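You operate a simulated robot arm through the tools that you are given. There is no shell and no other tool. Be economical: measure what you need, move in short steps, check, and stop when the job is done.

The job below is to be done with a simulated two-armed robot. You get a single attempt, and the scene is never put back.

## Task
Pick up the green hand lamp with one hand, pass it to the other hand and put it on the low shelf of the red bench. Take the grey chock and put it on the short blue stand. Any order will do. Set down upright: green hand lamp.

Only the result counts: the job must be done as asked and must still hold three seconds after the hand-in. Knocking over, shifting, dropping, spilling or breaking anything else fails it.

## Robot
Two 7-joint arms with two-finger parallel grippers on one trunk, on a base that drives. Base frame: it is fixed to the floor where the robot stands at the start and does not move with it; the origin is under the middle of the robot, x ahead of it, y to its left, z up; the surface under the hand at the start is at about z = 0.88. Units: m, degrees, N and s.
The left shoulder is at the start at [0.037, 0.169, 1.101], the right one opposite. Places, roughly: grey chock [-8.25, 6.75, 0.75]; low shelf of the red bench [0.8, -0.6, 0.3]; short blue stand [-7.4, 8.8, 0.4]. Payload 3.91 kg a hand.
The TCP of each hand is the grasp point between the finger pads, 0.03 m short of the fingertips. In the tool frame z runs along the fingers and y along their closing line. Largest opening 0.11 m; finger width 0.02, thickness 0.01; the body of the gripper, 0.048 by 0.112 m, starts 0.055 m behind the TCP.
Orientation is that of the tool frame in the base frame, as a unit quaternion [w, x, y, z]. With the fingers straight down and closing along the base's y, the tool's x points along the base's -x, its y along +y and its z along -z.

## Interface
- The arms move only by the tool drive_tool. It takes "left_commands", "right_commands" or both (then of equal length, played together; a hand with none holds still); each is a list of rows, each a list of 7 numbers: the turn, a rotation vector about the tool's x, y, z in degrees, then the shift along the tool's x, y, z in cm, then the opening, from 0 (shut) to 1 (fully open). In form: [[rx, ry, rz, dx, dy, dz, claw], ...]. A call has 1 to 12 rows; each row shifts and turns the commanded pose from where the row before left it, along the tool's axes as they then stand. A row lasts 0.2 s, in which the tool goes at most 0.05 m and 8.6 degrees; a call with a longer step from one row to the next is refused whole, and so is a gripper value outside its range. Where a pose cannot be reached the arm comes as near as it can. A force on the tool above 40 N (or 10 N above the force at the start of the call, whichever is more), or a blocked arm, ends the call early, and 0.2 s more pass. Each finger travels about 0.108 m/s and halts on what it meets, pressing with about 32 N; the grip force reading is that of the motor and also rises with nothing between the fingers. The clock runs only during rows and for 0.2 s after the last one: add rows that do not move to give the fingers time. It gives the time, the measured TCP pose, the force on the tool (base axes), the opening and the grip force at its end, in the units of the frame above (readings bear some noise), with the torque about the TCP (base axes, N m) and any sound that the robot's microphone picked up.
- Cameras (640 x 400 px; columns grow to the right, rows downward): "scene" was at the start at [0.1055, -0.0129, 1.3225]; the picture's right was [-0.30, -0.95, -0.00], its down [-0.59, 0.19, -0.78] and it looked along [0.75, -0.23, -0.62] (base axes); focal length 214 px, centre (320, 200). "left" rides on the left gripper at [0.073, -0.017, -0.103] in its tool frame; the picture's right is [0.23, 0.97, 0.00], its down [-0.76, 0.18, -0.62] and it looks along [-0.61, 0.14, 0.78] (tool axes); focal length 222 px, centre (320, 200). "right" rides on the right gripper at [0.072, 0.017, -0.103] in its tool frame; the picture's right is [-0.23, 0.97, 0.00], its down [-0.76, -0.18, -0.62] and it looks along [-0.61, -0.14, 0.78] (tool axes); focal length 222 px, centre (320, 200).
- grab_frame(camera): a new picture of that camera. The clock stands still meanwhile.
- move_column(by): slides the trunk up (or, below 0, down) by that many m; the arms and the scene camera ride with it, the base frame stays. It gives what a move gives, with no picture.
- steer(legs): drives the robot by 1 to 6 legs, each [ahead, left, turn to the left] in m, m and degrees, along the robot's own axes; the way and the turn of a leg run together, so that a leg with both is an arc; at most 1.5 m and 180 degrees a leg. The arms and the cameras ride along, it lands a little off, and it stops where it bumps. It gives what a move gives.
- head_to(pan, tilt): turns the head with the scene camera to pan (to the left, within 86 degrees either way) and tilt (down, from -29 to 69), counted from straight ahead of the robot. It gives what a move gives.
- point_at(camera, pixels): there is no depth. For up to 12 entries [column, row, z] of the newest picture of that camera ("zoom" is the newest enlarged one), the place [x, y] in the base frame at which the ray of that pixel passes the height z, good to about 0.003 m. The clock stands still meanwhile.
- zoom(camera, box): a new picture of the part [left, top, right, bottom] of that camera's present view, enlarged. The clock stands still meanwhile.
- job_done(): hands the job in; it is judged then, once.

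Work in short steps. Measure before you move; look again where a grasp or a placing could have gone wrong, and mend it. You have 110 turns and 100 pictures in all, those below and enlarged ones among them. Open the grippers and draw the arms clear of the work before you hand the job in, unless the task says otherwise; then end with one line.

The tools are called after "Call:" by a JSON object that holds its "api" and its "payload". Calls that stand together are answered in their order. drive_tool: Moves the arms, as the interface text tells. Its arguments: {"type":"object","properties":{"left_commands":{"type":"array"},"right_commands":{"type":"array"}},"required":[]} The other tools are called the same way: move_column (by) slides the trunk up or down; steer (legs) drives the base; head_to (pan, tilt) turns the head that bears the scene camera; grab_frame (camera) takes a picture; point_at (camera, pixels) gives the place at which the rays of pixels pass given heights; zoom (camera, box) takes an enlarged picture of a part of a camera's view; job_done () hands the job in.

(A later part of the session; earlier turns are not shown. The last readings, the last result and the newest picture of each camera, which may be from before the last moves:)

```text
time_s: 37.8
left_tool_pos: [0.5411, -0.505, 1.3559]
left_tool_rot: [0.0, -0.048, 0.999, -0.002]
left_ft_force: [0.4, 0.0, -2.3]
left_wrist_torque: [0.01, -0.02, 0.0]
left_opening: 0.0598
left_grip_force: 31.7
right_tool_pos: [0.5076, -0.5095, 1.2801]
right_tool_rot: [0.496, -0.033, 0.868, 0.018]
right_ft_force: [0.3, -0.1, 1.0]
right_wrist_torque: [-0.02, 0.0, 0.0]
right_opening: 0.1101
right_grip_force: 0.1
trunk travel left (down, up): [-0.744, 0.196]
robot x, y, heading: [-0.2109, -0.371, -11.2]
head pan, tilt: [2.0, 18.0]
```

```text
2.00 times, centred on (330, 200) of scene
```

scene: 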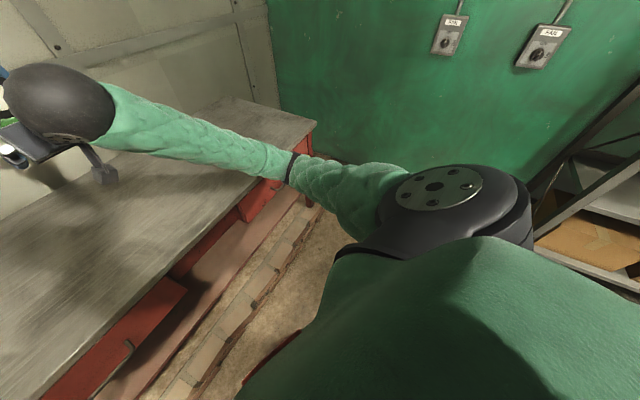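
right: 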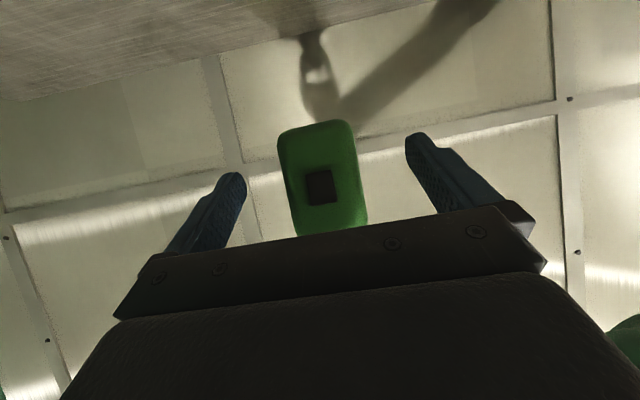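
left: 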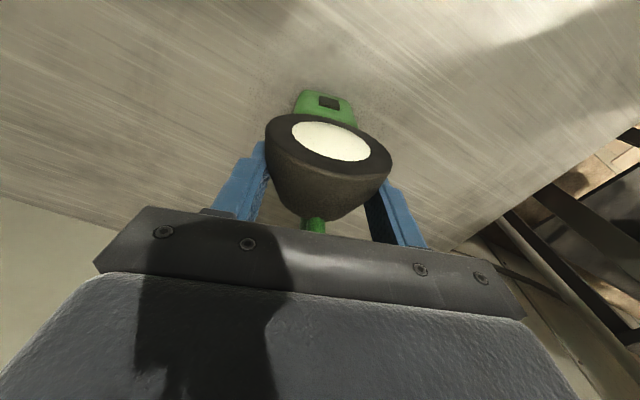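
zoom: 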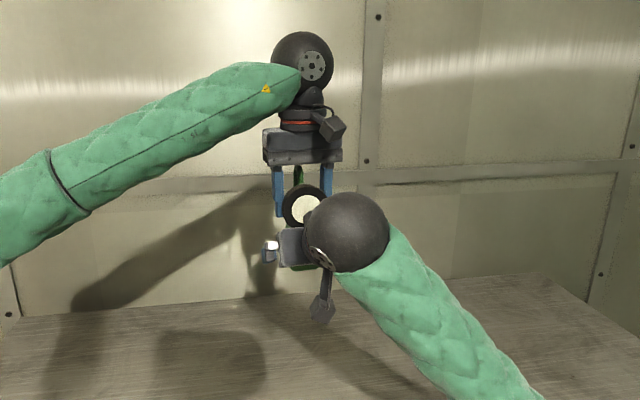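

The body lies between the right fingers. I advance the last 2.4 cm and close.

Call:
{"api": "drive_tool", "payload": {"right_commands": [[0, 0, 0, -1.2, 0, 2.1, 1], [0, 0, 0, 0, 0, 0, 1], [0, 0, 0, 0, 0, 0, 0.6], [0, 0, 0, 0, 0, 0, 0.3], [0, 0, 0, 0, 0, 0, 0], [0, 0, 0, 0, 0, 0, 0], [0, 0, 0, 0, 0, 0, 0]]}}

Call:
{"api": "grab_frame", "payload": {"camera": "right"}}

```text
time_s: 39.4
left_tool_pos: [0.5409, -0.5074, 1.3563]
left_tool_rot: [0.001, -0.046, 0.999, -0.002]
left_ft_force: [1.5, -10.3, -2.5]
left_wrist_torque: [-0.52, -0.14, -0.78]
left_opening: 0.0599
left_grip_force: 32.8
right_tool_pos: [0.5328, -0.507, 1.2795]
right_tool_rot: [0.496, -0.033, 0.867, 0.018]
right_ft_force: [-2.2, 8.7, 0.5]
right_wrist_torque: [-0.18, -0.01, 0.89]
right_opening: 0.0498
right_grip_force: 31.6
trunk travel left (down, up): [-0.744, 0.196]
robot x, y, heading: [-0.2106, -0.3764, -11.5]
head pan, tilt: [2.0, 18.0]
```

```text
64 pictures are left
```

right: 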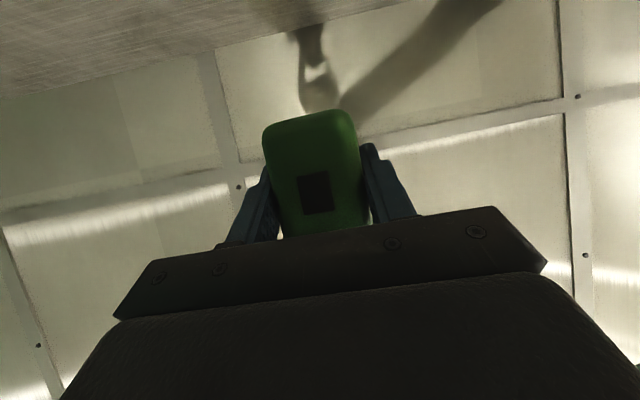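

The right hand holds the body (0.0498 m). I open the left hand and draw it up.

Call:
{"api": "drive_tool", "payload": {"left_commands": [[0, 0, 0, 0, 0, 0, 0.8], [0, 0, 0, 0, 0, 0, 1], [0, 0, 0, 0, 0, 0, 1], [0, 0, 0, 0, 0, -3, 1], [0, 0, 0, 0, 0, -4, 1], [0, 0, 0, 0, 0, -4, 1], [0, 0, 0, 0, 0, 0, 1]]}}

Call:
{"api": "grab_frame", "payload": {"camera": "scene"}}

Call:
{"api": "grab_frame", "payload": {"camera": "left"}}

```text
time_s: 41.0
left_tool_pos: [0.5436, -0.5093, 1.4667]
left_tool_rot: [-0.001, -0.048, 0.999, -0.002]
left_ft_force: [-0.3, -0.6, 0.4]
left_wrist_torque: [0.01, 0.02, -0.01]
left_opening: 0.1099
left_grip_force: 0.1
right_tool_pos: [0.5317, -0.5089, 1.2796]
right_tool_rot: [0.495, -0.034, 0.868, 0.019]
right_ft_force: [0.8, 0.5, 0.3]
right_wrist_torque: [0.0, 0.02, 0.0]
right_opening: 0.0497
right_grip_force: 32.4
trunk travel left (down, up): [-0.744, 0.196]
robot x, y, heading: [-0.2122, -0.3736, -11.6]
head pan, tilt: [2.0, 18.0]
```

```text
63 pictures are left
```

scene: 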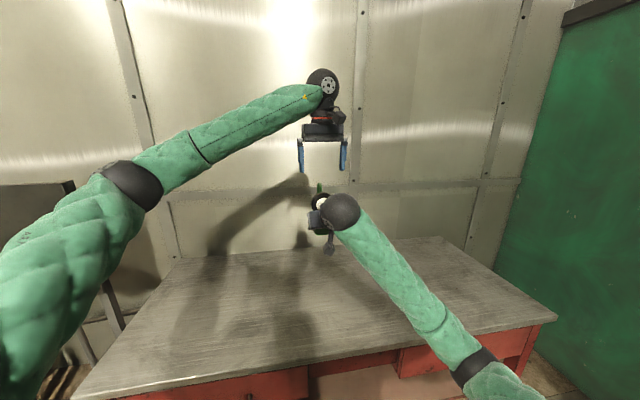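

```text
62 pictures are left
```

left: 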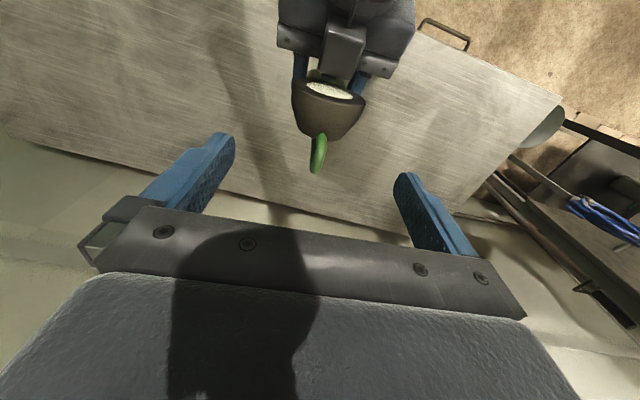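

The handover worked: the lamp is upright in the right hand, its hook and head free. I back away from the bench, square up, and fold the left hand in.

Call:
{"api": "steer", "payload": {"legs": [[-0.5, 0, 0], [0, 0, 11.5]]}}

Call:
{"api": "drive_tool", "payload": {"left_commands": [[0, 0, 0, 2, 3.75, 0, 1], [0, 0, 0, 2, 3.75, 0, 1], [0, 0, 0, 2, 3.75, 0, 1], [0, 0, 0, 2, 3.75, 0, 1], [0, 0, 0, 2, 3.75, 0, 0.5], [0, 0, 0, 2, 3.75, 0, 0.5], [0, 0, 0, 2, 3.75, 0, 0.5], [0, 0, 0, 2, 3.75, 0, 0.5], [0, 0, 0, 2, 3.75, 0, 0.5], [0, 0, 0, 2, 3.75, 0, 0.5], [0, 0, 0, 0, 0, 0, 0.5]]}}

Call:
{"api": "move_column", "payload": {"by": -0.5}}

Call:
{"api": "head_to", "payload": {"pan": 0, "tilt": 20}}

Call:
{"api": "grab_frame", "payload": {"camera": "scene"}}

```text
time_s: 44.7
left_tool_pos: [0.0633, -0.2512, 1.4679]
left_tool_rot: [0.001, -0.15, 0.989, -0.001]
left_ft_force: [-0.3, 0.4, 0.2]
left_wrist_torque: [-0.03, 0.0, 0.04]
left_opening: 0.11
left_grip_force: 0.0
right_tool_pos: [0.0519, -0.2523, 1.2795]
right_tool_rot: [0.492, -0.123, 0.859, 0.069]
right_ft_force: [-0.6, 0.7, -0.3]
right_wrist_torque: [-0.03, 0.03, 0.02]
right_opening: 0.0499
right_grip_force: 31.8
trunk travel left (down, up): [-0.744, 0.196]
robot x, y, heading: [-0.7023, -0.2759, 0.4]
head pan, tilt: [2.0, 18.0]
```

```text
time_s: 47.1
left_tool_pos: [-0.2377, 0.0453, 1.4674]
left_tool_rot: [0.001, -0.149, 0.989, -0.001]
left_ft_force: [0.4, -1.0, 0.0]
left_wrist_torque: [0.03, 0.04, -0.02]
left_opening: 0.0548
left_grip_force: 0.0
right_tool_pos: [0.0535, -0.254, 1.2799]
right_tool_rot: [0.491, -0.122, 0.86, 0.07]
right_ft_force: [0.9, 0.2, -0.2]
right_wrist_torque: [0.03, 0.01, 0.01]
right_opening: 0.0499
right_grip_force: 32.4
trunk travel left (down, up): [-0.744, 0.196]
robot x, y, heading: [-0.7045, -0.2758, 0.2]
head pan, tilt: [2.0, 18.0]
```

```text
refused: -0.5 is not a number from -0.4 to 0.4
```

```text
time_s: 47.7
left_tool_pos: [-0.2385, 0.0459, 1.4677]
left_tool_rot: [0.001, -0.15, 0.989, -0.002]
left_ft_force: [0.1, -0.9, -0.1]
left_wrist_torque: [-0.02, 0.03, 0.0]
left_opening: 0.055
left_grip_force: 0.0
right_tool_pos: [0.0528, -0.2529, 1.279]
right_tool_rot: [0.491, -0.124, 0.86, 0.069]
right_ft_force: [-0.1, 0.7, -0.1]
right_wrist_torque: [0.0, 0.0, -0.01]
right_opening: 0.0498
right_grip_force: 31.9
trunk travel left (down, up): [-0.744, 0.196]
robot x, y, heading: [-0.7023, -0.2737, 0.2]
head pan, tilt: [0.0, 20.0]
```

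```text
61 pictures are left
```

scene: 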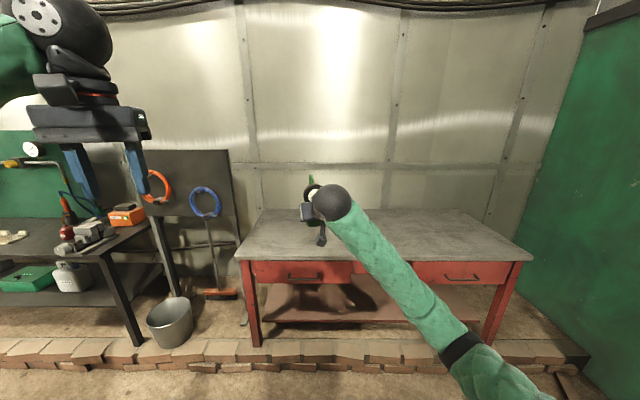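

The bench is fully visible, the shelf below. I lower the trunk by 0.6 in two steps to look under the bench.

Call:
{"api": "move_column", "payload": {"by": -0.4}}

Call:
{"api": "move_column", "payload": {"by": -0.25}}

Call:
{"api": "head_to", "payload": {"pan": 0, "tilt": 10}}

Call:
{"api": "grab_frame", "payload": {"camera": "scene"}}

```text
time_s: 51.6
left_tool_pos: [-0.24, 0.0463, 1.0687]
left_tool_rot: [0.001, -0.149, 0.989, -0.003]
left_ft_force: [-0.1, 0.6, 0.3]
left_wrist_torque: [0.01, 0.01, 0.0]
left_opening: 0.0551
left_grip_force: 0.1
right_tool_pos: [0.0505, -0.2528, 0.8804]
right_tool_rot: [0.491, -0.123, 0.859, 0.069]
right_ft_force: [0.1, 1.0, 0.1]
right_wrist_torque: [0.04, 0.0, 0.01]
right_opening: 0.0496
right_grip_force: 32.1
trunk travel left (down, up): [-0.344, 0.596]
robot x, y, heading: [-0.7067, -0.2797, 0.3]
head pan, tilt: [0.0, 20.0]
```

```text
time_s: 54.1
left_tool_pos: [-0.2383, 0.0463, 0.8185]
left_tool_rot: [0.001, -0.149, 0.989, -0.001]
left_ft_force: [-0.8, -0.6, 0.2]
left_wrist_torque: [0.02, 0.04, 0.02]
left_opening: 0.0548
left_grip_force: 0.1
right_tool_pos: [0.0521, -0.2533, 0.6307]
right_tool_rot: [0.491, -0.123, 0.86, 0.07]
right_ft_force: [-0.1, -0.8, 0.0]
right_wrist_torque: [0.01, 0.02, -0.03]
right_opening: 0.0497
right_grip_force: 32.2
trunk travel left (down, up): [-0.094, 0.846]
robot x, y, heading: [-0.7075, -0.2777, 0.6]
head pan, tilt: [0.0, 20.0]
```

```text
time_s: 54.9
left_tool_pos: [-0.2397, 0.0465, 0.8177]
left_tool_rot: [0.0, -0.149, 0.989, -0.001]
left_ft_force: [-0.8, -1.1, 0.1]
left_wrist_torque: [-0.03, 0.0, -0.02]
left_opening: 0.0552
left_grip_force: 0.1
right_tool_pos: [0.0523, -0.2528, 0.6303]
right_tool_rot: [0.492, -0.124, 0.859, 0.07]
right_ft_force: [0.0, 0.0, -0.5]
right_wrist_torque: [0.01, 0.04, 0.02]
right_opening: 0.0496
right_grip_force: 32.7
trunk travel left (down, up): [-0.094, 0.846]
robot x, y, heading: [-0.7031, -0.2767, 0.4]
head pan, tilt: [0.0, 10.0]
```

```text
60 pictures are left
```

scene: 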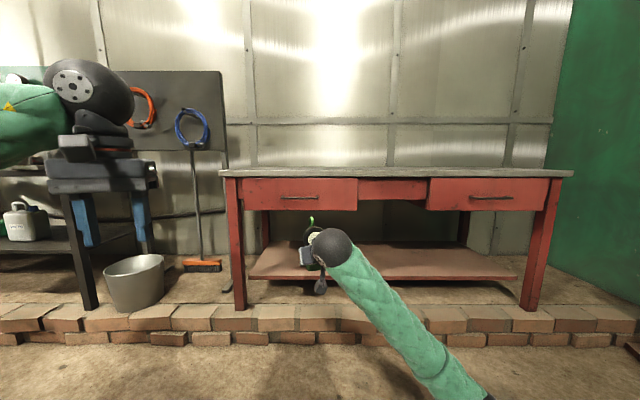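

Clear view of the shelf. I measure shelf edges, drawer bottoms, legs and the brick step.

Call:
{"api": "zoom", "payload": {"camera": "scene", "box": [220, 170, 580, 350]}}

Call:
{"api": "point_at", "payload": {"camera": "scene", "pixels": [[255, 277, 0.28], [255, 277, 0.3], [515, 280, 0.3], [450, 279, 0.3], [450, 244, 0.3], [245, 309, 0.1], [245, 309, 0.15], [530, 309, 0.1], [300, 345, 0.0], [400, 330, 0.1]]}}

```text
1.78 times, centred on (400, 260) of scene
```

zoom: 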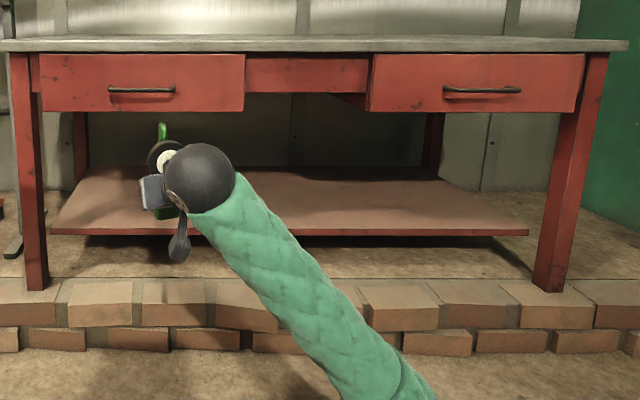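

```text
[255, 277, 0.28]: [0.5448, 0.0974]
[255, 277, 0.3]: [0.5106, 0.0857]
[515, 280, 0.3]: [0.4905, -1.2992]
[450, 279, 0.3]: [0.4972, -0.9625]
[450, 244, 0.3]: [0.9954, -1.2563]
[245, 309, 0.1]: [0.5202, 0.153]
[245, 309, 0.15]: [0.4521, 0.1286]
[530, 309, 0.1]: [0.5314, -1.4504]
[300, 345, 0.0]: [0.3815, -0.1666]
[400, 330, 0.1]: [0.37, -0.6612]
```

I need the shelf height precisely: I zoom on its right front corner now and again from 0.3 m higher.

Call:
{"api": "zoom", "payload": {"camera": "scene", "box": [480, 255, 544, 295]}}

Call:
{"api": "move_column", "payload": {"by": 0.35}}

Call:
{"api": "grab_frame", "payload": {"camera": "scene"}}

```text
10.00 times, centred on (512, 275) of scene
```

zoom: 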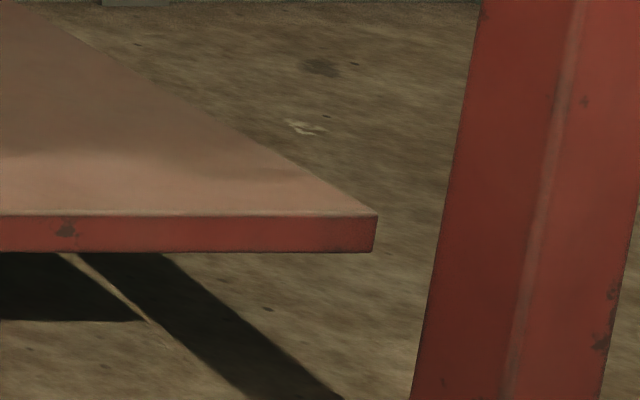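

```text
time_s: 58.3
left_tool_pos: [-0.2388, 0.0463, 1.1685]
left_tool_rot: [0.001, -0.15, 0.989, -0.002]
left_ft_force: [0.3, 0.5, 0.6]
left_wrist_torque: [-0.01, -0.04, -0.01]
left_opening: 0.0549
left_grip_force: 0.1
right_tool_pos: [0.0517, -0.2525, 0.9787]
right_tool_rot: [0.491, -0.122, 0.86, 0.069]
right_ft_force: [0.3, 0.8, -0.3]
right_wrist_torque: [-0.01, 0.01, 0.0]
right_opening: 0.0496
right_grip_force: 32.1
trunk travel left (down, up): [-0.444, 0.496]
robot x, y, heading: [-0.7055, -0.2796, 0.3]
head pan, tilt: [0.0, 10.0]
```

```text
57 pictures are left
```

scene: 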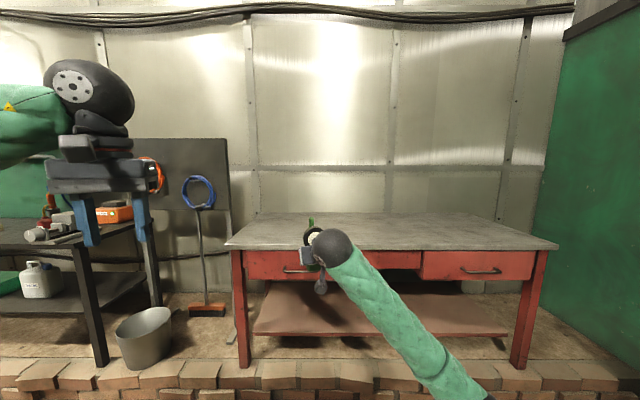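

I zoom on the same corner, near (508,332), and compute rays.

Call:
{"api": "zoom", "payload": {"camera": "scene", "box": [476, 312, 540, 352]}}

Call:
{"api": "point_at", "payload": {"camera": "scene", "pixels": [[508, 332, 0.25], [508, 332, 0.3]]}}

```text
10.00 times, centred on (508, 332) of scene
```

zoom: 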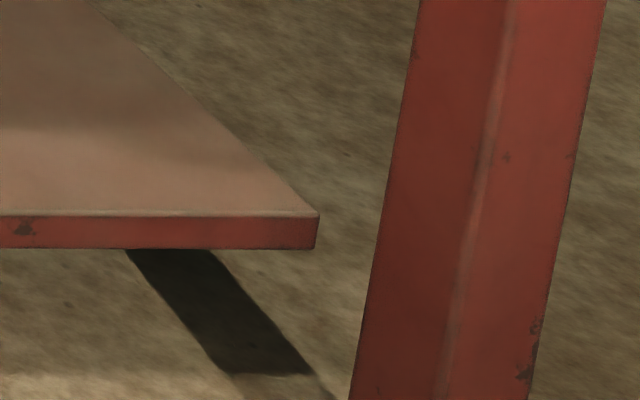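

```text
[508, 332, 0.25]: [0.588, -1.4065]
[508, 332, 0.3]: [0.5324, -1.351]
```

Triangulated: shelf top z ≈ 0.292, front edge x ≈ 0.53. I lower the trunk 0.4 and bring the lamp down and forward with the arm here in the open.

Call:
{"api": "move_column", "payload": {"by": -0.4}}

Call:
{"api": "drive_tool", "payload": {"right_commands": [[0, 0, 0, 1.8, -0.45, 2.8, 0], [0, 0, 0, 1.8, -0.45, 2.8, 0], [0, 0, 0, 1.8, -0.45, 2.8, 0], [0, 0, 0, 1.8, -0.45, 2.8, 0], [0, 0, 0, 1.8, -0.45, 2.8, 0], [0, 0, 0, 0, 0, 0, 0]]}}

Call:
{"api": "head_to", "payload": {"pan": -25, "tilt": 35}}

Call:
{"api": "grab_frame", "payload": {"camera": "scene"}}

```text
time_s: 62.1
left_tool_pos: [-0.2387, 0.0462, 0.7683]
left_tool_rot: [0.001, -0.149, 0.989, -0.001]
left_ft_force: [-0.5, 0.0, 0.2]
left_wrist_torque: [0.02, -0.05, 0.01]
left_opening: 0.0551
left_grip_force: 0.1
right_tool_pos: [0.0529, -0.2533, 0.5804]
right_tool_rot: [0.492, -0.123, 0.859, 0.069]
right_ft_force: [-0.1, -0.6, 0.3]
right_wrist_torque: [0.02, 0.01, 0.03]
right_opening: 0.05
right_grip_force: 31.9
trunk travel left (down, up): [-0.044, 0.896]
robot x, y, heading: [-0.708, -0.2767, 0.4]
head pan, tilt: [0.0, 10.0]
```

```text
time_s: 63.5
left_tool_pos: [-0.2397, 0.047, 0.7696]
left_tool_rot: [0.001, -0.15, 0.989, -0.001]
left_ft_force: [-0.6, 0.5, 0.1]
left_wrist_torque: [0.01, 0.01, 0.0]
left_opening: 0.0545
left_grip_force: 0.2
right_tool_pos: [0.1314, -0.2538, 0.4317]
right_tool_rot: [0.491, -0.123, 0.859, 0.069]
right_ft_force: [0.5, 0.1, 0.8]
right_wrist_torque: [0.02, 0.03, -0.01]
right_opening: 0.0498
right_grip_force: 31.7
trunk travel left (down, up): [-0.044, 0.896]
robot x, y, heading: [-0.7045, -0.2754, 0.5]
head pan, tilt: [0.0, 10.0]
```

```text
time_s: 64.4
left_tool_pos: [-0.2401, 0.0456, 0.7672]
left_tool_rot: [0.001, -0.15, 0.989, -0.002]
left_ft_force: [0.1, 0.0, 0.0]
left_wrist_torque: [0.01, -0.01, 0.02]
left_opening: 0.0552
left_grip_force: 0.1
right_tool_pos: [0.1325, -0.2529, 0.4325]
right_tool_rot: [0.491, -0.124, 0.859, 0.07]
right_ft_force: [-0.3, -0.3, 0.0]
right_wrist_torque: [-0.01, 0.0, 0.01]
right_opening: 0.0499
right_grip_force: 32.3
trunk travel left (down, up): [-0.044, 0.896]
robot x, y, heading: [-0.7051, -0.2761, 0.5]
head pan, tilt: [-25.0, 35.0]
```

```text
55 pictures are left
```

scene: 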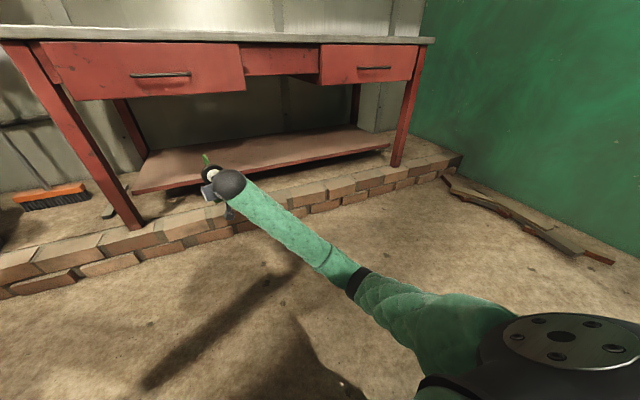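

Lamp base is now at about 0.392. I lower 4.5 cm more and drive 0.35 m ahead, then look.

Call:
{"api": "drive_tool", "payload": {"right_commands": [[0, 0, 0, 1.95, 0, 1.15, 0], [0, 0, 0, 1.95, 0, 1.15, 0], [0, 0, 0, 0, 0, 0, 0]]}}

Call:
{"api": "steer", "payload": {"legs": [[0.35, 0, 0]]}}

Call:
{"api": "grab_frame", "payload": {"camera": "scene"}}

Call:
{"api": "grab_frame", "payload": {"camera": "right"}}

```text
time_s: 65.2
left_tool_pos: [-0.2392, 0.047, 0.769]
left_tool_rot: [0.002, -0.15, 0.989, -0.001]
left_ft_force: [-0.4, 0.3, 0.1]
left_wrist_torque: [0.01, 0.0, 0.01]
left_opening: 0.0549
left_grip_force: 0.1
right_tool_pos: [0.1301, -0.2554, 0.3863]
right_tool_rot: [0.491, -0.123, 0.86, 0.069]
right_ft_force: [-0.1, 0.2, 1.0]
right_wrist_torque: [-0.01, -0.01, 0.03]
right_opening: 0.0497
right_grip_force: 31.8
trunk travel left (down, up): [-0.044, 0.896]
robot x, y, heading: [-0.6997, -0.2766, 0.3]
head pan, tilt: [-25.0, 35.0]
```

```text
time_s: 67.5
left_tool_pos: [0.1084, 0.0515, 0.7684]
left_tool_rot: [0.001, -0.152, 0.988, -0.003]
left_ft_force: [0.0, -1.0, 0.9]
left_wrist_torque: [-0.01, -0.01, 0.03]
left_opening: 0.0551
left_grip_force: 0.0
right_tool_pos: [0.4785, -0.2481, 0.3873]
right_tool_rot: [0.491, -0.126, 0.859, 0.071]
right_ft_force: [-0.3, -0.4, -1.0]
right_wrist_torque: [0.02, 0.0, -0.03]
right_opening: 0.05
right_grip_force: 31.8
trunk travel left (down, up): [-0.044, 0.896]
robot x, y, heading: [-0.3581, -0.2687, 0.2]
head pan, tilt: [-25.0, 35.0]
```

```text
54 pictures are left
```

scene: 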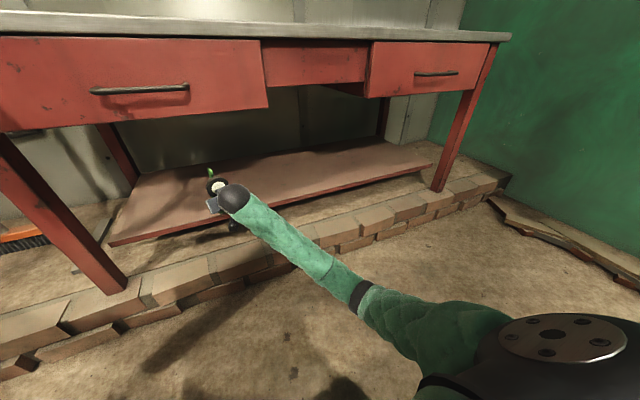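

```text
53 pictures are left
```

right: 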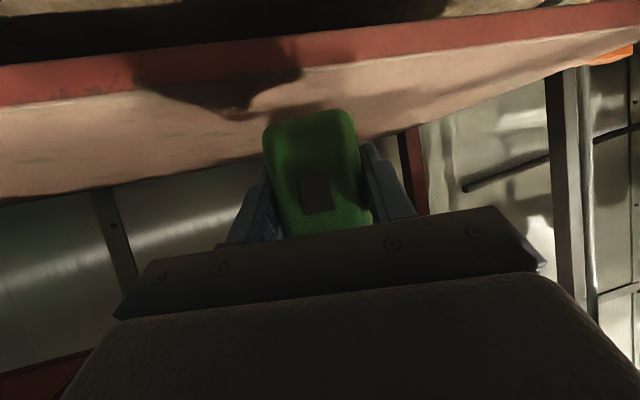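

I verify the shelf edge with the right camera: boundary of red edge and top near (60,103) and (560,22).

Call:
{"api": "point_at", "payload": {"camera": "right", "pixels": [[60, 103, 0.28], [60, 103, 0.292], [60, 103, 0.305], [560, 32, 0.28], [560, 32, 0.292], [560, 32, 0.305], [60, 192, 0.292]]}}

Call:
{"api": "point_at", "payload": {"camera": "scene", "pixels": [[115, 240, 0.28], [115, 240, 0.292], [300, 198, 0.292], [430, 167, 0.292]]}}

```text
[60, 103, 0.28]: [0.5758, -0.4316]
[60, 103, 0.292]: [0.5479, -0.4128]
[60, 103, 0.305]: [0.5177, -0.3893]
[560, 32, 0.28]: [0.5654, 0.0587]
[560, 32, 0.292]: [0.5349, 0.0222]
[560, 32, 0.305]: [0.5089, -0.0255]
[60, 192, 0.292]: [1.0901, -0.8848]
```

```text
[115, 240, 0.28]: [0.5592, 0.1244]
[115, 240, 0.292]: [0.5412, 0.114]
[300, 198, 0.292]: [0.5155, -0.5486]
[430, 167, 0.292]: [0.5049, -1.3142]
```

Consistent (edge x ≈ 0.53, z ≈ 0.29). I drive 0.17 m further so that the lamp stands well on the shelf.

Call:
{"api": "steer", "payload": {"legs": [[0.18, 0, 0]]}}

Call:
{"api": "grab_frame", "payload": {"camera": "scene"}}

```text
time_s: 69.0
left_tool_pos: [0.2893, 0.0518, 0.768]
left_tool_rot: [0.001, -0.15, 0.989, -0.001]
left_ft_force: [-0.4, -0.3, -0.1]
left_wrist_torque: [-0.01, 0.01, 0.03]
left_opening: 0.0551
left_grip_force: 0.0
right_tool_pos: [0.6603, -0.2495, 0.3862]
right_tool_rot: [0.491, -0.124, 0.86, 0.069]
right_ft_force: [0.1, 0.4, 0.4]
right_wrist_torque: [-0.01, 0.02, 0.02]
right_opening: 0.0499
right_grip_force: 31.9
trunk travel left (down, up): [-0.044, 0.896]
robot x, y, heading: [-0.176, -0.2699, 0.1]
head pan, tilt: [-25.0, 35.0]
```

```text
52 pictures are left
```

scene: 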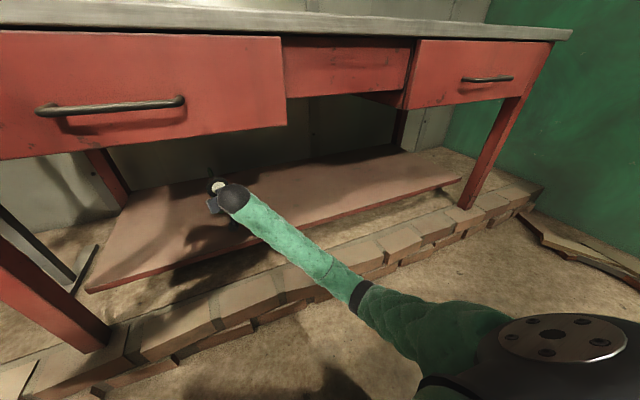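

The lamp is over the shelf (TCP x 0.66). I lower it 4.6 cm, staying just above the board.

Call:
{"api": "drive_tool", "payload": {"right_commands": [[0, 0, 0, 1.72, 0, 1.02, 0], [0, 0, 0, 1.46, 0, 0.86, 0], [0, 0, 0, 0.6, 0, 0.35, 0], [0, 0, 0, 0, 0, 0, 0]]}}

Call:
{"api": "grab_frame", "payload": {"camera": "right"}}

```text
time_s: 70.0
left_tool_pos: [0.2889, 0.0515, 0.7685]
left_tool_rot: [0.002, -0.15, 0.989, -0.001]
left_ft_force: [-0.3, 0.0, 0.0]
left_wrist_torque: [0.0, -0.03, 0.02]
left_opening: 0.0549
left_grip_force: 0.1
right_tool_pos: [0.6587, -0.2497, 0.3499]
right_tool_rot: [0.494, -0.124, 0.858, 0.07]
right_ft_force: [4.9, 1.6, 28.0]
right_wrist_torque: [0.1, 0.38, 0.12]
right_opening: 0.0501
right_grip_force: 31.9
trunk travel left (down, up): [-0.044, 0.896]
robot x, y, heading: [-0.1801, -0.2702, 0.4]
head pan, tilt: [-25.0, 35.0]
```

```text
51 pictures are left
```

right: 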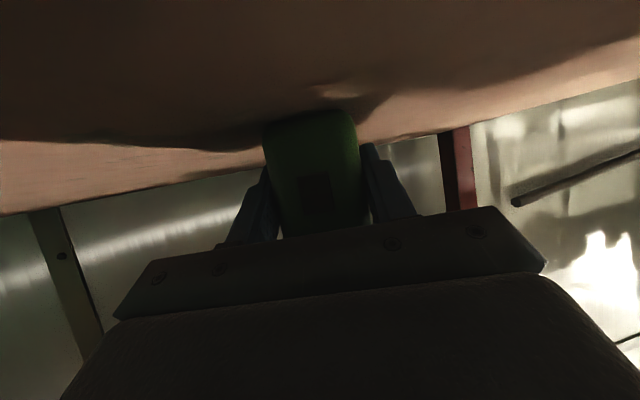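

The lamp touches at TCP z 0.350 (28 N up, acting near the body's front edge). I ease up 0.7 cm to relieve the force and look.

Call:
{"api": "drive_tool", "payload": {"right_commands": [[0, 0, 0, -0.6, 0, -0.36, 0], [0, 0, 0, 0, 0, 0, 0]]}}

Call:
{"api": "head_to", "payload": {"pan": 0, "tilt": 28}}

Call:
{"api": "zoom", "payload": {"camera": "scene", "box": [260, 170, 380, 260]}}

```text
time_s: 70.6
left_tool_pos: [0.2902, 0.0515, 0.7675]
left_tool_rot: [0.0, -0.151, 0.989, -0.002]
left_ft_force: [0.9, -0.5, -0.6]
left_wrist_torque: [-0.02, 0.0, 0.0]
left_opening: 0.0552
left_grip_force: 0.0
right_tool_pos: [0.6598, -0.2503, 0.3498]
right_tool_rot: [0.49, -0.123, 0.86, 0.069]
right_ft_force: [0.0, 0.3, 0.1]
right_wrist_torque: [0.02, -0.01, 0.01]
right_opening: 0.0499
right_grip_force: 31.9
trunk travel left (down, up): [-0.044, 0.896]
robot x, y, heading: [-0.1749, -0.269, 0.4]
head pan, tilt: [-25.0, 35.0]
```

```text
time_s: 71.5
left_tool_pos: [0.2898, 0.0508, 0.7677]
left_tool_rot: [0.0, -0.151, 0.989, -0.001]
left_ft_force: [-0.1, -0.3, 0.1]
left_wrist_torque: [0.01, -0.02, -0.01]
left_opening: 0.055
left_grip_force: 0.1
right_tool_pos: [0.6602, -0.2509, 0.3508]
right_tool_rot: [0.492, -0.124, 0.859, 0.07]
right_ft_force: [0.7, 0.1, -0.3]
right_wrist_torque: [0.0, -0.01, -0.01]
right_opening: 0.0497
right_grip_force: 32.5
trunk travel left (down, up): [-0.044, 0.896]
robot x, y, heading: [-0.178, -0.2707, 0.5]
head pan, tilt: [0.0, 28.0]
```

```text
4.44 times, centred on (320, 215) of scene
```

zoom: 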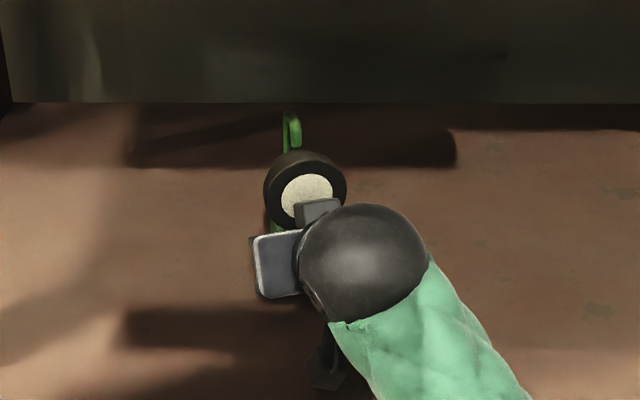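

Force is back to zero right at contact height. I lower 2 mm, open the right hand, and check that the lamp stands.

Call:
{"api": "drive_tool", "payload": {"right_commands": [[0, 0, 0, 0.17, 0, 0.1, 0], [0, 0, 0, 0, 0, 0, 0], [0, 0, 0, 0, 0, 0, 0.6], [0, 0, 0, 0, 0, 0, 0.9], [0, 0, 0, 0, 0, 0, 1], [0, 0, 0, 0, 0, 0, 1]]}}

Call:
{"api": "zoom", "payload": {"camera": "scene", "box": [260, 170, 380, 260]}}

Call:
{"api": "grab_frame", "payload": {"camera": "right"}}

```text
time_s: 72.9
left_tool_pos: [0.2901, 0.0516, 0.7684]
left_tool_rot: [0.001, -0.151, 0.989, -0.002]
left_ft_force: [-0.1, -0.2, 0.0]
left_wrist_torque: [0.0, -0.01, -0.02]
left_opening: 0.055
left_grip_force: 0.0
right_tool_pos: [0.6597, -0.2498, 0.3503]
right_tool_rot: [0.492, -0.124, 0.859, 0.07]
right_ft_force: [-0.4, -0.4, 0.7]
right_wrist_torque: [0.01, 0.03, -0.05]
right_opening: 0.1101
right_grip_force: 0.1
trunk travel left (down, up): [-0.044, 0.896]
robot x, y, heading: [-0.1768, -0.2716, 0.4]
head pan, tilt: [0.0, 28.0]
```

```text
4.44 times, centred on (320, 215) of scene
```

zoom: 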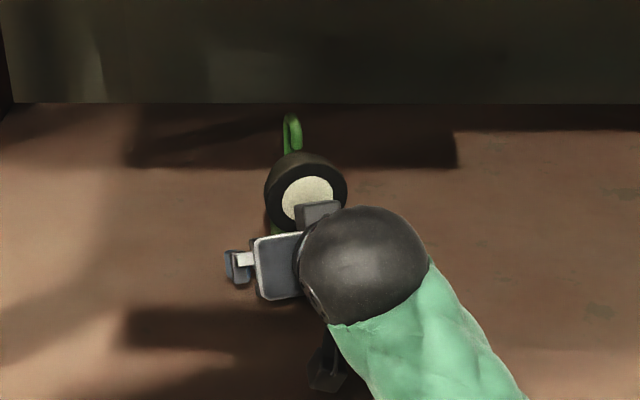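

```text
48 pictures are left
```

right: 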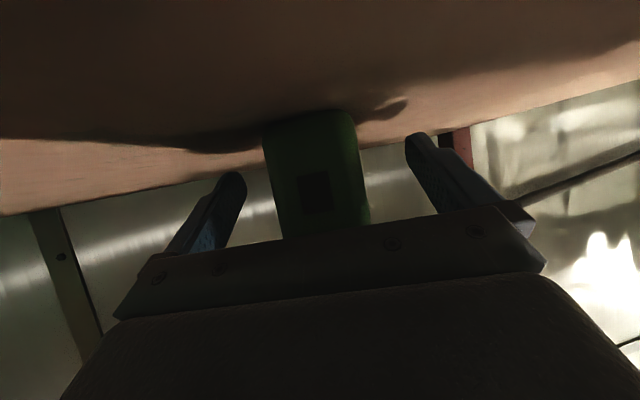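

The lamp stands on its own. I draw the right hand back level by 9 cm, then check.

Call:
{"api": "drive_tool", "payload": {"right_commands": [[0, 0, 0, 1.0, 0, -2.0, 1], [0, 0, 0, 1.3, 0, -2.6, 1], [0, 0, 0, 1.7, 0, -3.4, 1], [0, 0, 0, 0, 0, 0, 1]]}}

Call:
{"api": "steer", "payload": {"legs": [[-0.6, 0, 0]]}}

Call:
{"api": "zoom", "payload": {"camera": "scene", "box": [240, 120, 400, 220]}}

```text
time_s: 73.9
left_tool_pos: [0.2905, 0.0519, 0.7691]
left_tool_rot: [0.001, -0.15, 0.989, -0.002]
left_ft_force: [-0.3, 0.4, 0.7]
left_wrist_torque: [-0.01, 0.02, -0.02]
left_opening: 0.0548
left_grip_force: 0.1
right_tool_pos: [0.5763, -0.2741, 0.356]
right_tool_rot: [0.492, -0.123, 0.859, 0.069]
right_ft_force: [-0.6, 0.2, 0.5]
right_wrist_torque: [0.02, -0.02, 0.01]
right_opening: 0.11
right_grip_force: 0.1
trunk travel left (down, up): [-0.044, 0.896]
robot x, y, heading: [-0.172, -0.2712, 0.5]
head pan, tilt: [0.0, 28.0]
```

```text
time_s: 77.3
left_tool_pos: [-0.317, 0.0465, 0.7685]
left_tool_rot: [0.001, -0.15, 0.989, -0.002]
left_ft_force: [0.2, -0.4, -0.5]
left_wrist_torque: [0.01, 0.0, 0.05]
left_opening: 0.0549
left_grip_force: 0.0
right_tool_pos: [-0.033, -0.279, 0.3569]
right_tool_rot: [0.491, -0.124, 0.859, 0.07]
right_ft_force: [0.3, 0.1, -0.2]
right_wrist_torque: [0.0, -0.01, 0.01]
right_opening: 0.11
right_grip_force: 0.0
trunk travel left (down, up): [-0.044, 0.896]
robot x, y, heading: [-0.7806, -0.2753, 0.1]
head pan, tilt: [0.0, 28.0]
```

```text
4.00 times, centred on (320, 170) of scene
```

zoom: 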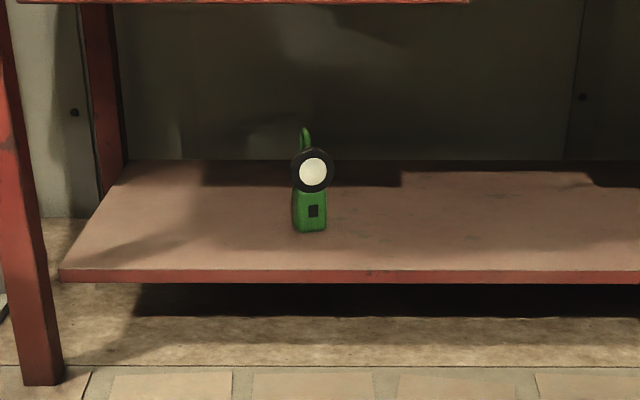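

The lamp stands upright on the shelf. Next I raise the trunk, turn the right hand back to tool-down and fold it in for driving.

Call:
{"api": "move_column", "payload": {"by": 0.4}}

Call:
{"api": "drive_tool", "payload": {"right_commands": [[0, 8.5, 0, 0, -3, -3, 1], [0, 8.5, 0, 0, -3, -3, 1], [0, 8.5, 0, 0, -3, -2, 1], [0, 8.5, 0, 1, -3, -1, 1], [0, 8.5, 0, 1, -3, 0, 1], [0, 8.5, 0, 2, -3, 0, 0.5], [0, 8.5, 0, 2, -3, 0, 0.5], [0, 0, 8, 2, -3, 0, 0.5], [0, 0, 8, 2, -3, 0, 0.5], [0, 0, 0, 0, 0, 0, 0.5]]}}

Call:
{"api": "head_to", "payload": {"pan": 80, "tilt": 15}}

Call:
{"api": "grab_frame", "payload": {"camera": "scene"}}

```text
time_s: 81.1
left_tool_pos: [-0.3179, 0.0465, 1.1684]
left_tool_rot: [0.002, -0.151, 0.989, -0.001]
left_ft_force: [1.2, -0.9, 0.2]
left_wrist_torque: [0.0, -0.02, -0.02]
left_opening: 0.0549
left_grip_force: 0.1
right_tool_pos: [-0.0314, -0.2776, 0.7561]
right_tool_rot: [0.491, -0.124, 0.859, 0.07]
right_ft_force: [0.4, -0.8, 0.5]
right_wrist_torque: [-0.02, 0.02, -0.02]
right_opening: 0.1101
right_grip_force: 0.1
trunk travel left (down, up): [-0.444, 0.496]
robot x, y, heading: [-0.7862, -0.2732, 0.2]
head pan, tilt: [0.0, 28.0]
```

```text
time_s: 83.3
left_tool_pos: [-0.3169, 0.0473, 1.1669]
left_tool_rot: [0.001, -0.151, 0.989, -0.001]
left_ft_force: [0.6, -0.1, 0.5]
left_wrist_torque: [0.01, 0.01, 0.0]
left_opening: 0.0551
left_grip_force: 0.0
right_tool_pos: [-0.1173, -0.5842, 0.7985]
right_tool_rot: [0.0, -0.001, 1.0, -0.002]
right_ft_force: [0.1, -0.2, 0.8]
right_wrist_torque: [-0.01, -0.01, -0.01]
right_opening: 0.0548
right_grip_force: 0.0
trunk travel left (down, up): [-0.444, 0.496]
robot x, y, heading: [-0.7853, -0.2746, 0.3]
head pan, tilt: [0.0, 28.0]
```

```text
time_s: 84.9
left_tool_pos: [-0.3177, 0.0475, 1.168]
left_tool_rot: [0.002, -0.15, 0.989, -0.002]
left_ft_force: [0.4, 0.1, -0.3]
left_wrist_torque: [-0.02, 0.01, 0.03]
left_opening: 0.0551
left_grip_force: 0.1
right_tool_pos: [-0.1169, -0.5844, 0.7987]
right_tool_rot: [0.0, -0.002, 1.0, -0.001]
right_ft_force: [-0.4, -0.2, -0.1]
right_wrist_torque: [0.01, 0.02, -0.03]
right_opening: 0.0549
right_grip_force: 0.1
trunk travel left (down, up): [-0.444, 0.496]
robot x, y, heading: [-0.7876, -0.2746, 0.3]
head pan, tilt: [80.0, 15.0]
```

```text
46 pictures are left
```

scene: 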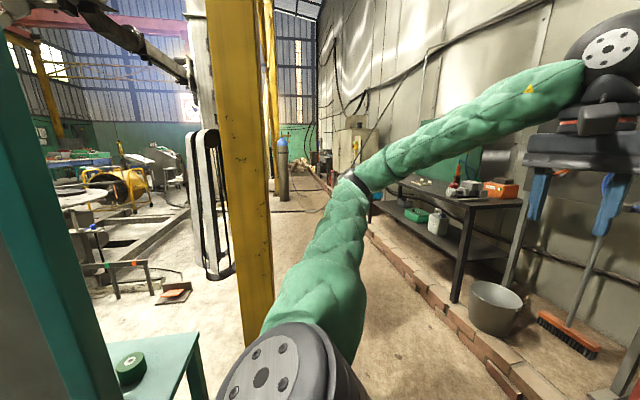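

A yellow pillar and a teal table stand behind-left; a corridor opens to the left (y+). I measure floor points.

Call:
{"api": "point_at", "payload": {"camera": "scene", "pixels": [[244, 345, 0], [272, 335, 0], [217, 278, 0], [195, 265, 0], [205, 395, 0], [120, 298, 0], [175, 300, 0], [283, 200, 0], [375, 235, 0], [455, 300, 0], [150, 240, 0], [320, 215, 0]]}}

Call:
{"api": "head_to", "payload": {"pan": 86, "tilt": 50}}

Call:
{"api": "grab_frame", "payload": {"camera": "scene"}}

```text
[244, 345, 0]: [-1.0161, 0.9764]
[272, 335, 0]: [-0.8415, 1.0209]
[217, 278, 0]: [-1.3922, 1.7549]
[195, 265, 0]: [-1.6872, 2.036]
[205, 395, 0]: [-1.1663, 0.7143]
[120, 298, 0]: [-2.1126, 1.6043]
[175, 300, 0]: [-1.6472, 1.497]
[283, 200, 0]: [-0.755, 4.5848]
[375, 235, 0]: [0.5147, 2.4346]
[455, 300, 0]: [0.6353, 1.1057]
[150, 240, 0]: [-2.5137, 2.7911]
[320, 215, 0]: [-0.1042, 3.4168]
```

```text
time_s: 85.9
left_tool_pos: [-0.3173, 0.0477, 1.1686]
left_tool_rot: [0.001, -0.151, 0.989, -0.002]
left_ft_force: [0.1, -0.3, -0.1]
left_wrist_torque: [0.0, -0.02, 0.0]
left_opening: 0.055
left_grip_force: 0.0
right_tool_pos: [-0.1167, -0.5842, 0.7972]
right_tool_rot: [0.001, -0.003, 1.0, -0.001]
right_ft_force: [0.2, -0.6, -0.2]
right_wrist_torque: [0.01, -0.01, 0.01]
right_opening: 0.0551
right_grip_force: 0.1
trunk travel left (down, up): [-0.444, 0.496]
robot x, y, heading: [-0.783, -0.2719, 0.4]
head pan, tilt: [85.9, 50.0]
```

```text
45 pictures are left
```

scene: 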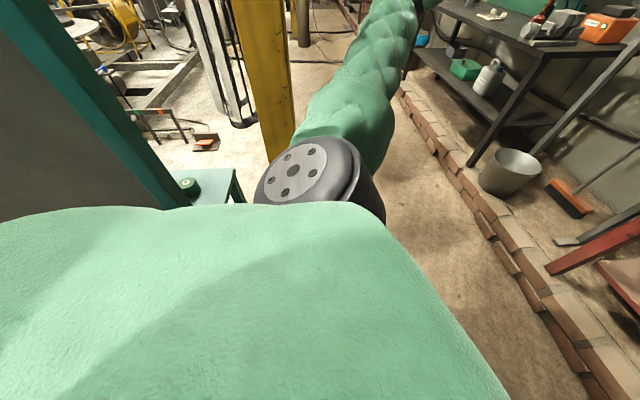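

The pillar stands at (-0.84..-1.0, 1.0), the workbench edge near x 0.6. I raise the trunk, go ahead 0.5 m, turn left 90° and look down the corridor.

Call:
{"api": "move_column", "payload": {"by": 0.38}}

Call:
{"api": "steer", "payload": {"legs": [[0.5, 0, 0], [0, 0, 90]]}}

Call:
{"api": "head_to", "payload": {"pan": 10, "tilt": 25}}

Call:
{"api": "grab_frame", "payload": {"camera": "scene"}}

```text
time_s: 89.5
left_tool_pos: [-0.3168, 0.0473, 1.5486]
left_tool_rot: [0.002, -0.151, 0.989, -0.002]
left_ft_force: [0.8, 0.3, -0.1]
left_wrist_torque: [0.03, -0.02, -0.01]
left_opening: 0.0548
left_grip_force: 0.1
right_tool_pos: [-0.1174, -0.5834, 1.1781]
right_tool_rot: [0.0, -0.003, 1.0, 0.0]
right_ft_force: [0.4, 0.0, 0.5]
right_wrist_torque: [0.0, -0.03, 0.02]
right_opening: 0.0549
right_grip_force: 0.0
trunk travel left (down, up): [-0.824, 0.116]
robot x, y, heading: [-0.7841, -0.2757, 0.6]
head pan, tilt: [85.9, 50.0]
```

```text
time_s: 96.5
left_tool_pos: [-0.6032, 0.1824, 1.5473]
left_tool_rot: [-0.001, 0.814, -0.581, 0.0]
left_ft_force: [0.0, 0.6, 0.5]
left_wrist_torque: [0.02, -0.02, 0.03]
left_opening: 0.0549
left_grip_force: 0.0
right_tool_pos: [0.0214, 0.4034, 1.1781]
right_tool_rot: [0.0, 0.72, -0.694, 0.0]
right_ft_force: [0.3, 0.0, -0.2]
right_wrist_torque: [-0.01, 0.03, -0.02]
right_opening: 0.0548
right_grip_force: 0.0
trunk travel left (down, up): [-0.824, 0.116]
robot x, y, heading: [-0.2689, -0.2749, 91.9]
head pan, tilt: [85.9, 50.0]
```

```text
time_s: 97.9
left_tool_pos: [-0.6034, 0.1837, 1.5497]
left_tool_rot: [-0.001, 0.814, -0.581, 0.0]
left_ft_force: [0.0, 0.3, -0.6]
left_wrist_torque: [0.03, 0.01, 0.01]
left_opening: 0.0552
left_grip_force: 0.1
right_tool_pos: [0.02, 0.4041, 1.1784]
right_tool_rot: [0.0, 0.72, -0.694, 0.0]
right_ft_force: [0.4, -0.5, 0.3]
right_wrist_torque: [0.01, -0.02, 0.0]
right_opening: 0.0551
right_grip_force: 0.0
trunk travel left (down, up): [-0.824, 0.116]
robot x, y, heading: [-0.2659, -0.2751, 92.4]
head pan, tilt: [10.0, 25.0]
```

```text
44 pictures are left
```

scene: 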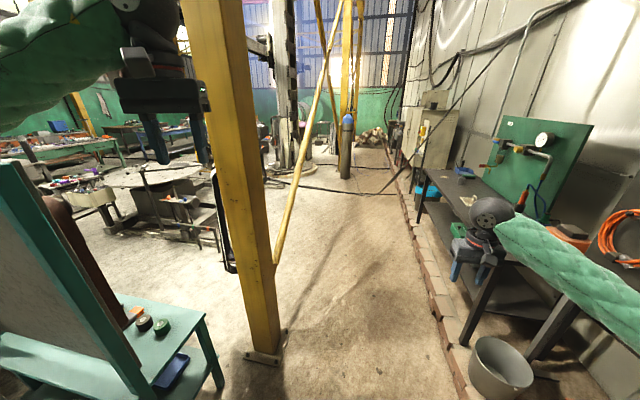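

The corridor along +y is free but narrow for the elbows (pillar left at x -0.84, panel right). I stretch both arms forward and inward to narrow the robot, then look sideways.

Call:
{"api": "drive_tool", "payload": {"left_commands": [[0, 0, 0, -2.9, -3.4, 0, 0.5], [0, 0, 0, -2.9, -3.4, 0, 0.5], [0, 0, 0, -2.9, -3.4, 0, 0.5], [0, 0, 0, -2.9, -3.4, 0, 0.5], [0, 0, 0, -2.9, -3.4, 0, 0.5], [0, 0, 0, -2.9, -3.4, 0, 0.5], [0, 0, 0, -2.9, -3.4, 0, 0.5], [0, 0, 0, -2.9, -3.4, 0, 0.5], [0, 0, 0, -2.9, -3.4, 0, 0.5], [0, 0, 0, 0, 0, 0, 0.5]], "right_commands": [[0, 0, 0, -1.33, 1.9, 0, 0.5], [0, 0, 0, -1.33, 1.9, 0, 0.5], [0, 0, 0, -1.33, 1.9, 0, 0.5], [0, 0, 0, -1.33, 1.9, 0, 0.5], [0, 0, 0, -1.33, 1.9, 0, 0.5], [0, 0, 0, -1.33, 1.9, 0, 0.5], [0, 0, 0, -1.33, 1.9, 0, 0.5], [0, 0, 0, -1.33, 1.9, 0, 0.5], [0, 0, 0, -1.33, 1.9, 0, 0.5], [0, 0, 0, 0, 0, 0, 0.5]]}}

Call:
{"api": "head_to", "payload": {"pan": 45, "tilt": 30}}

Call:
{"api": "grab_frame", "payload": {"camera": "scene"}}

Call:
{"api": "head_to", "payload": {"pan": -45, "tilt": 30}}

Call:
{"api": "grab_frame", "payload": {"camera": "scene"}}

```text
time_s: 100.1
left_tool_pos: [-0.3978, 0.5278, 1.5473]
left_tool_rot: [-0.002, 0.815, -0.58, 0.0]
left_ft_force: [1.2, 0.0, 0.4]
left_wrist_torque: [0.0, -0.02, 0.02]
left_opening: 0.0549
left_grip_force: 0.1
right_tool_pos: [-0.1535, 0.5136, 1.1766]
right_tool_rot: [0.001, 0.72, -0.694, 0.002]
right_ft_force: [0.3, -0.1, -0.9]
right_wrist_torque: [0.0, -0.04, 0.02]
right_opening: 0.055
right_grip_force: 0.1
trunk travel left (down, up): [-0.824, 0.116]
robot x, y, heading: [-0.2644, -0.2742, 92.3]
head pan, tilt: [10.0, 25.0]
```

```text
time_s: 101.2
left_tool_pos: [-0.398, 0.5296, 1.5474]
left_tool_rot: [-0.003, 0.815, -0.579, 0.0]
left_ft_force: [0.3, 0.1, 0.8]
left_wrist_torque: [-0.01, 0.01, 0.0]
left_opening: 0.055
left_grip_force: 0.0
right_tool_pos: [-0.154, 0.5146, 1.1756]
right_tool_rot: [-0.001, 0.72, -0.694, 0.001]
right_ft_force: [0.0, 0.3, 0.5]
right_wrist_torque: [-0.03, 0.01, -0.03]
right_opening: 0.0552
right_grip_force: 0.0
trunk travel left (down, up): [-0.824, 0.116]
robot x, y, heading: [-0.2647, -0.2707, 92.2]
head pan, tilt: [45.0, 30.0]
```

```text
43 pictures are left
```

scene: 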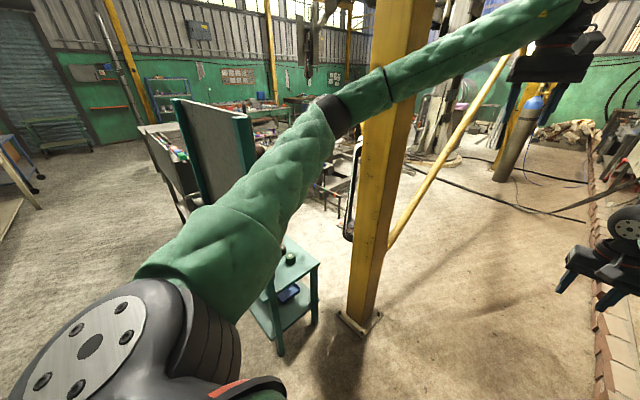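

```text
time_s: 102.8
left_tool_pos: [-0.3971, 0.5291, 1.5482]
left_tool_rot: [-0.002, 0.814, -0.58, 0.0]
left_ft_force: [0.2, 0.7, 0.8]
left_wrist_torque: [0.01, 0.01, 0.0]
left_opening: 0.055
left_grip_force: 0.0
right_tool_pos: [-0.1527, 0.515, 1.1749]
right_tool_rot: [0.0, 0.72, -0.694, 0.001]
right_ft_force: [0.3, 0.5, -0.3]
right_wrist_torque: [0.03, -0.03, 0.03]
right_opening: 0.055
right_grip_force: 0.1
trunk travel left (down, up): [-0.824, 0.116]
robot x, y, heading: [-0.2665, -0.2716, 92.2]
head pan, tilt: [-45.0, 30.0]
```

```text
42 pictures are left
```

scene: 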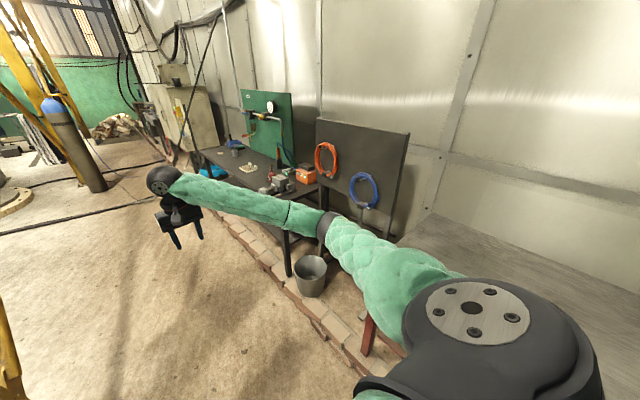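

I look to the west side for the route to the chock (heading ~139°), since tables block the straight line.

Call:
{"api": "head_to", "payload": {"pan": 60, "tilt": 18}}

Call:
{"api": "grab_frame", "payload": {"camera": "scene"}}

Call:
{"api": "zoom", "payload": {"camera": "scene", "box": [240, 80, 500, 240]}}

```text
time_s: 104.6
left_tool_pos: [-0.3965, 0.5286, 1.548]
left_tool_rot: [-0.002, 0.815, -0.58, 0.0]
left_ft_force: [0.0, -0.9, -0.7]
left_wrist_torque: [-0.01, -0.01, 0.01]
left_opening: 0.0549
left_grip_force: 0.1
right_tool_pos: [-0.1525, 0.5152, 1.1754]
right_tool_rot: [-0.001, 0.72, -0.694, 0.001]
right_ft_force: [0.2, 0.2, 0.3]
right_wrist_torque: [0.03, -0.01, 0.02]
right_opening: 0.0549
right_grip_force: 0.1
trunk travel left (down, up): [-0.824, 0.116]
robot x, y, heading: [-0.2659, -0.2748, 92.2]
head pan, tilt: [60.0, 18.0]
```

```text
41 pictures are left
```

scene: 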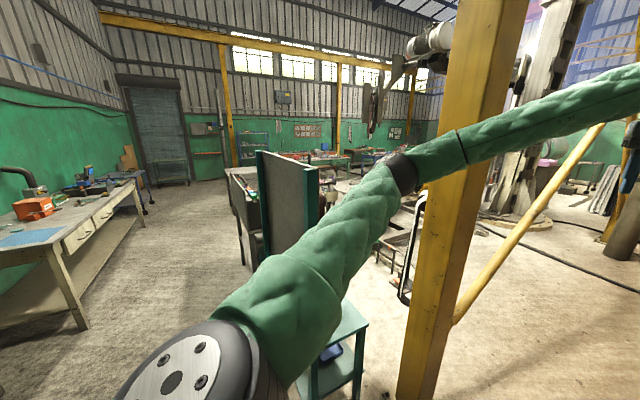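

```text
2.46 times, centred on (370, 160) of scene
```

zoom: 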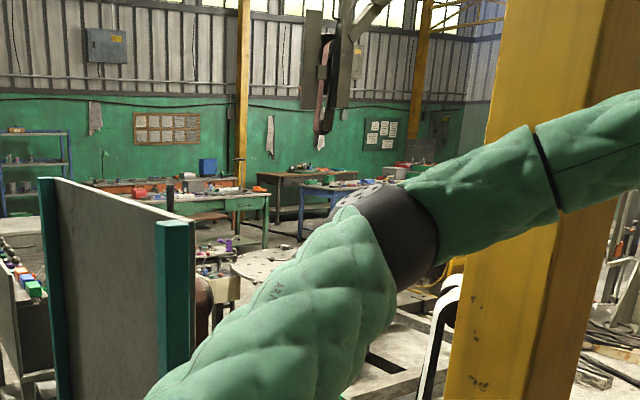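

I measure floor points along the western corridor.

Call:
{"api": "grab_frame", "payload": {"camera": "scene"}}

Call:
{"api": "point_at", "payload": {"camera": "scene", "pixels": [[80, 328, 0], [145, 225, 0], [150, 205, 0], [190, 182, 0], [240, 265, 0], [235, 215, 0], [230, 185, 0], [200, 215, 0], [307, 390, 0], [270, 160, 0], [340, 165, 0], [420, 380, 0]]}}

```text
39 pictures are left
```

scene: 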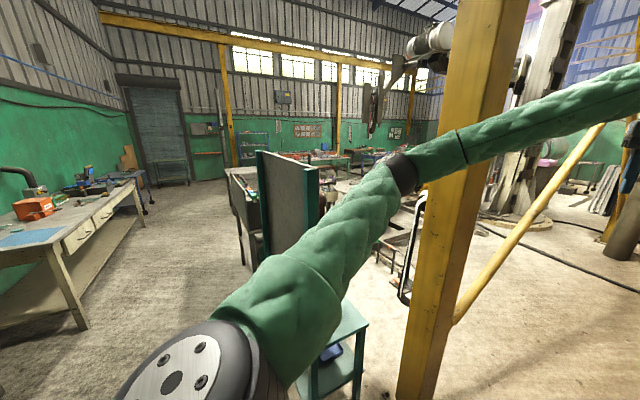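

```text
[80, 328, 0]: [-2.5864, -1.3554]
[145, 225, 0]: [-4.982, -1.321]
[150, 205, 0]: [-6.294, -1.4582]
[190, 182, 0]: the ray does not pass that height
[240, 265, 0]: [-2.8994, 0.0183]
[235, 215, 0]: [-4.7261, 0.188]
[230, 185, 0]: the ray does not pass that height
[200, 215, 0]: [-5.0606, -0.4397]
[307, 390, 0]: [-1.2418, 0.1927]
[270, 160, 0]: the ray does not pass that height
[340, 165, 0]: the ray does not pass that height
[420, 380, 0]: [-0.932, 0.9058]
```

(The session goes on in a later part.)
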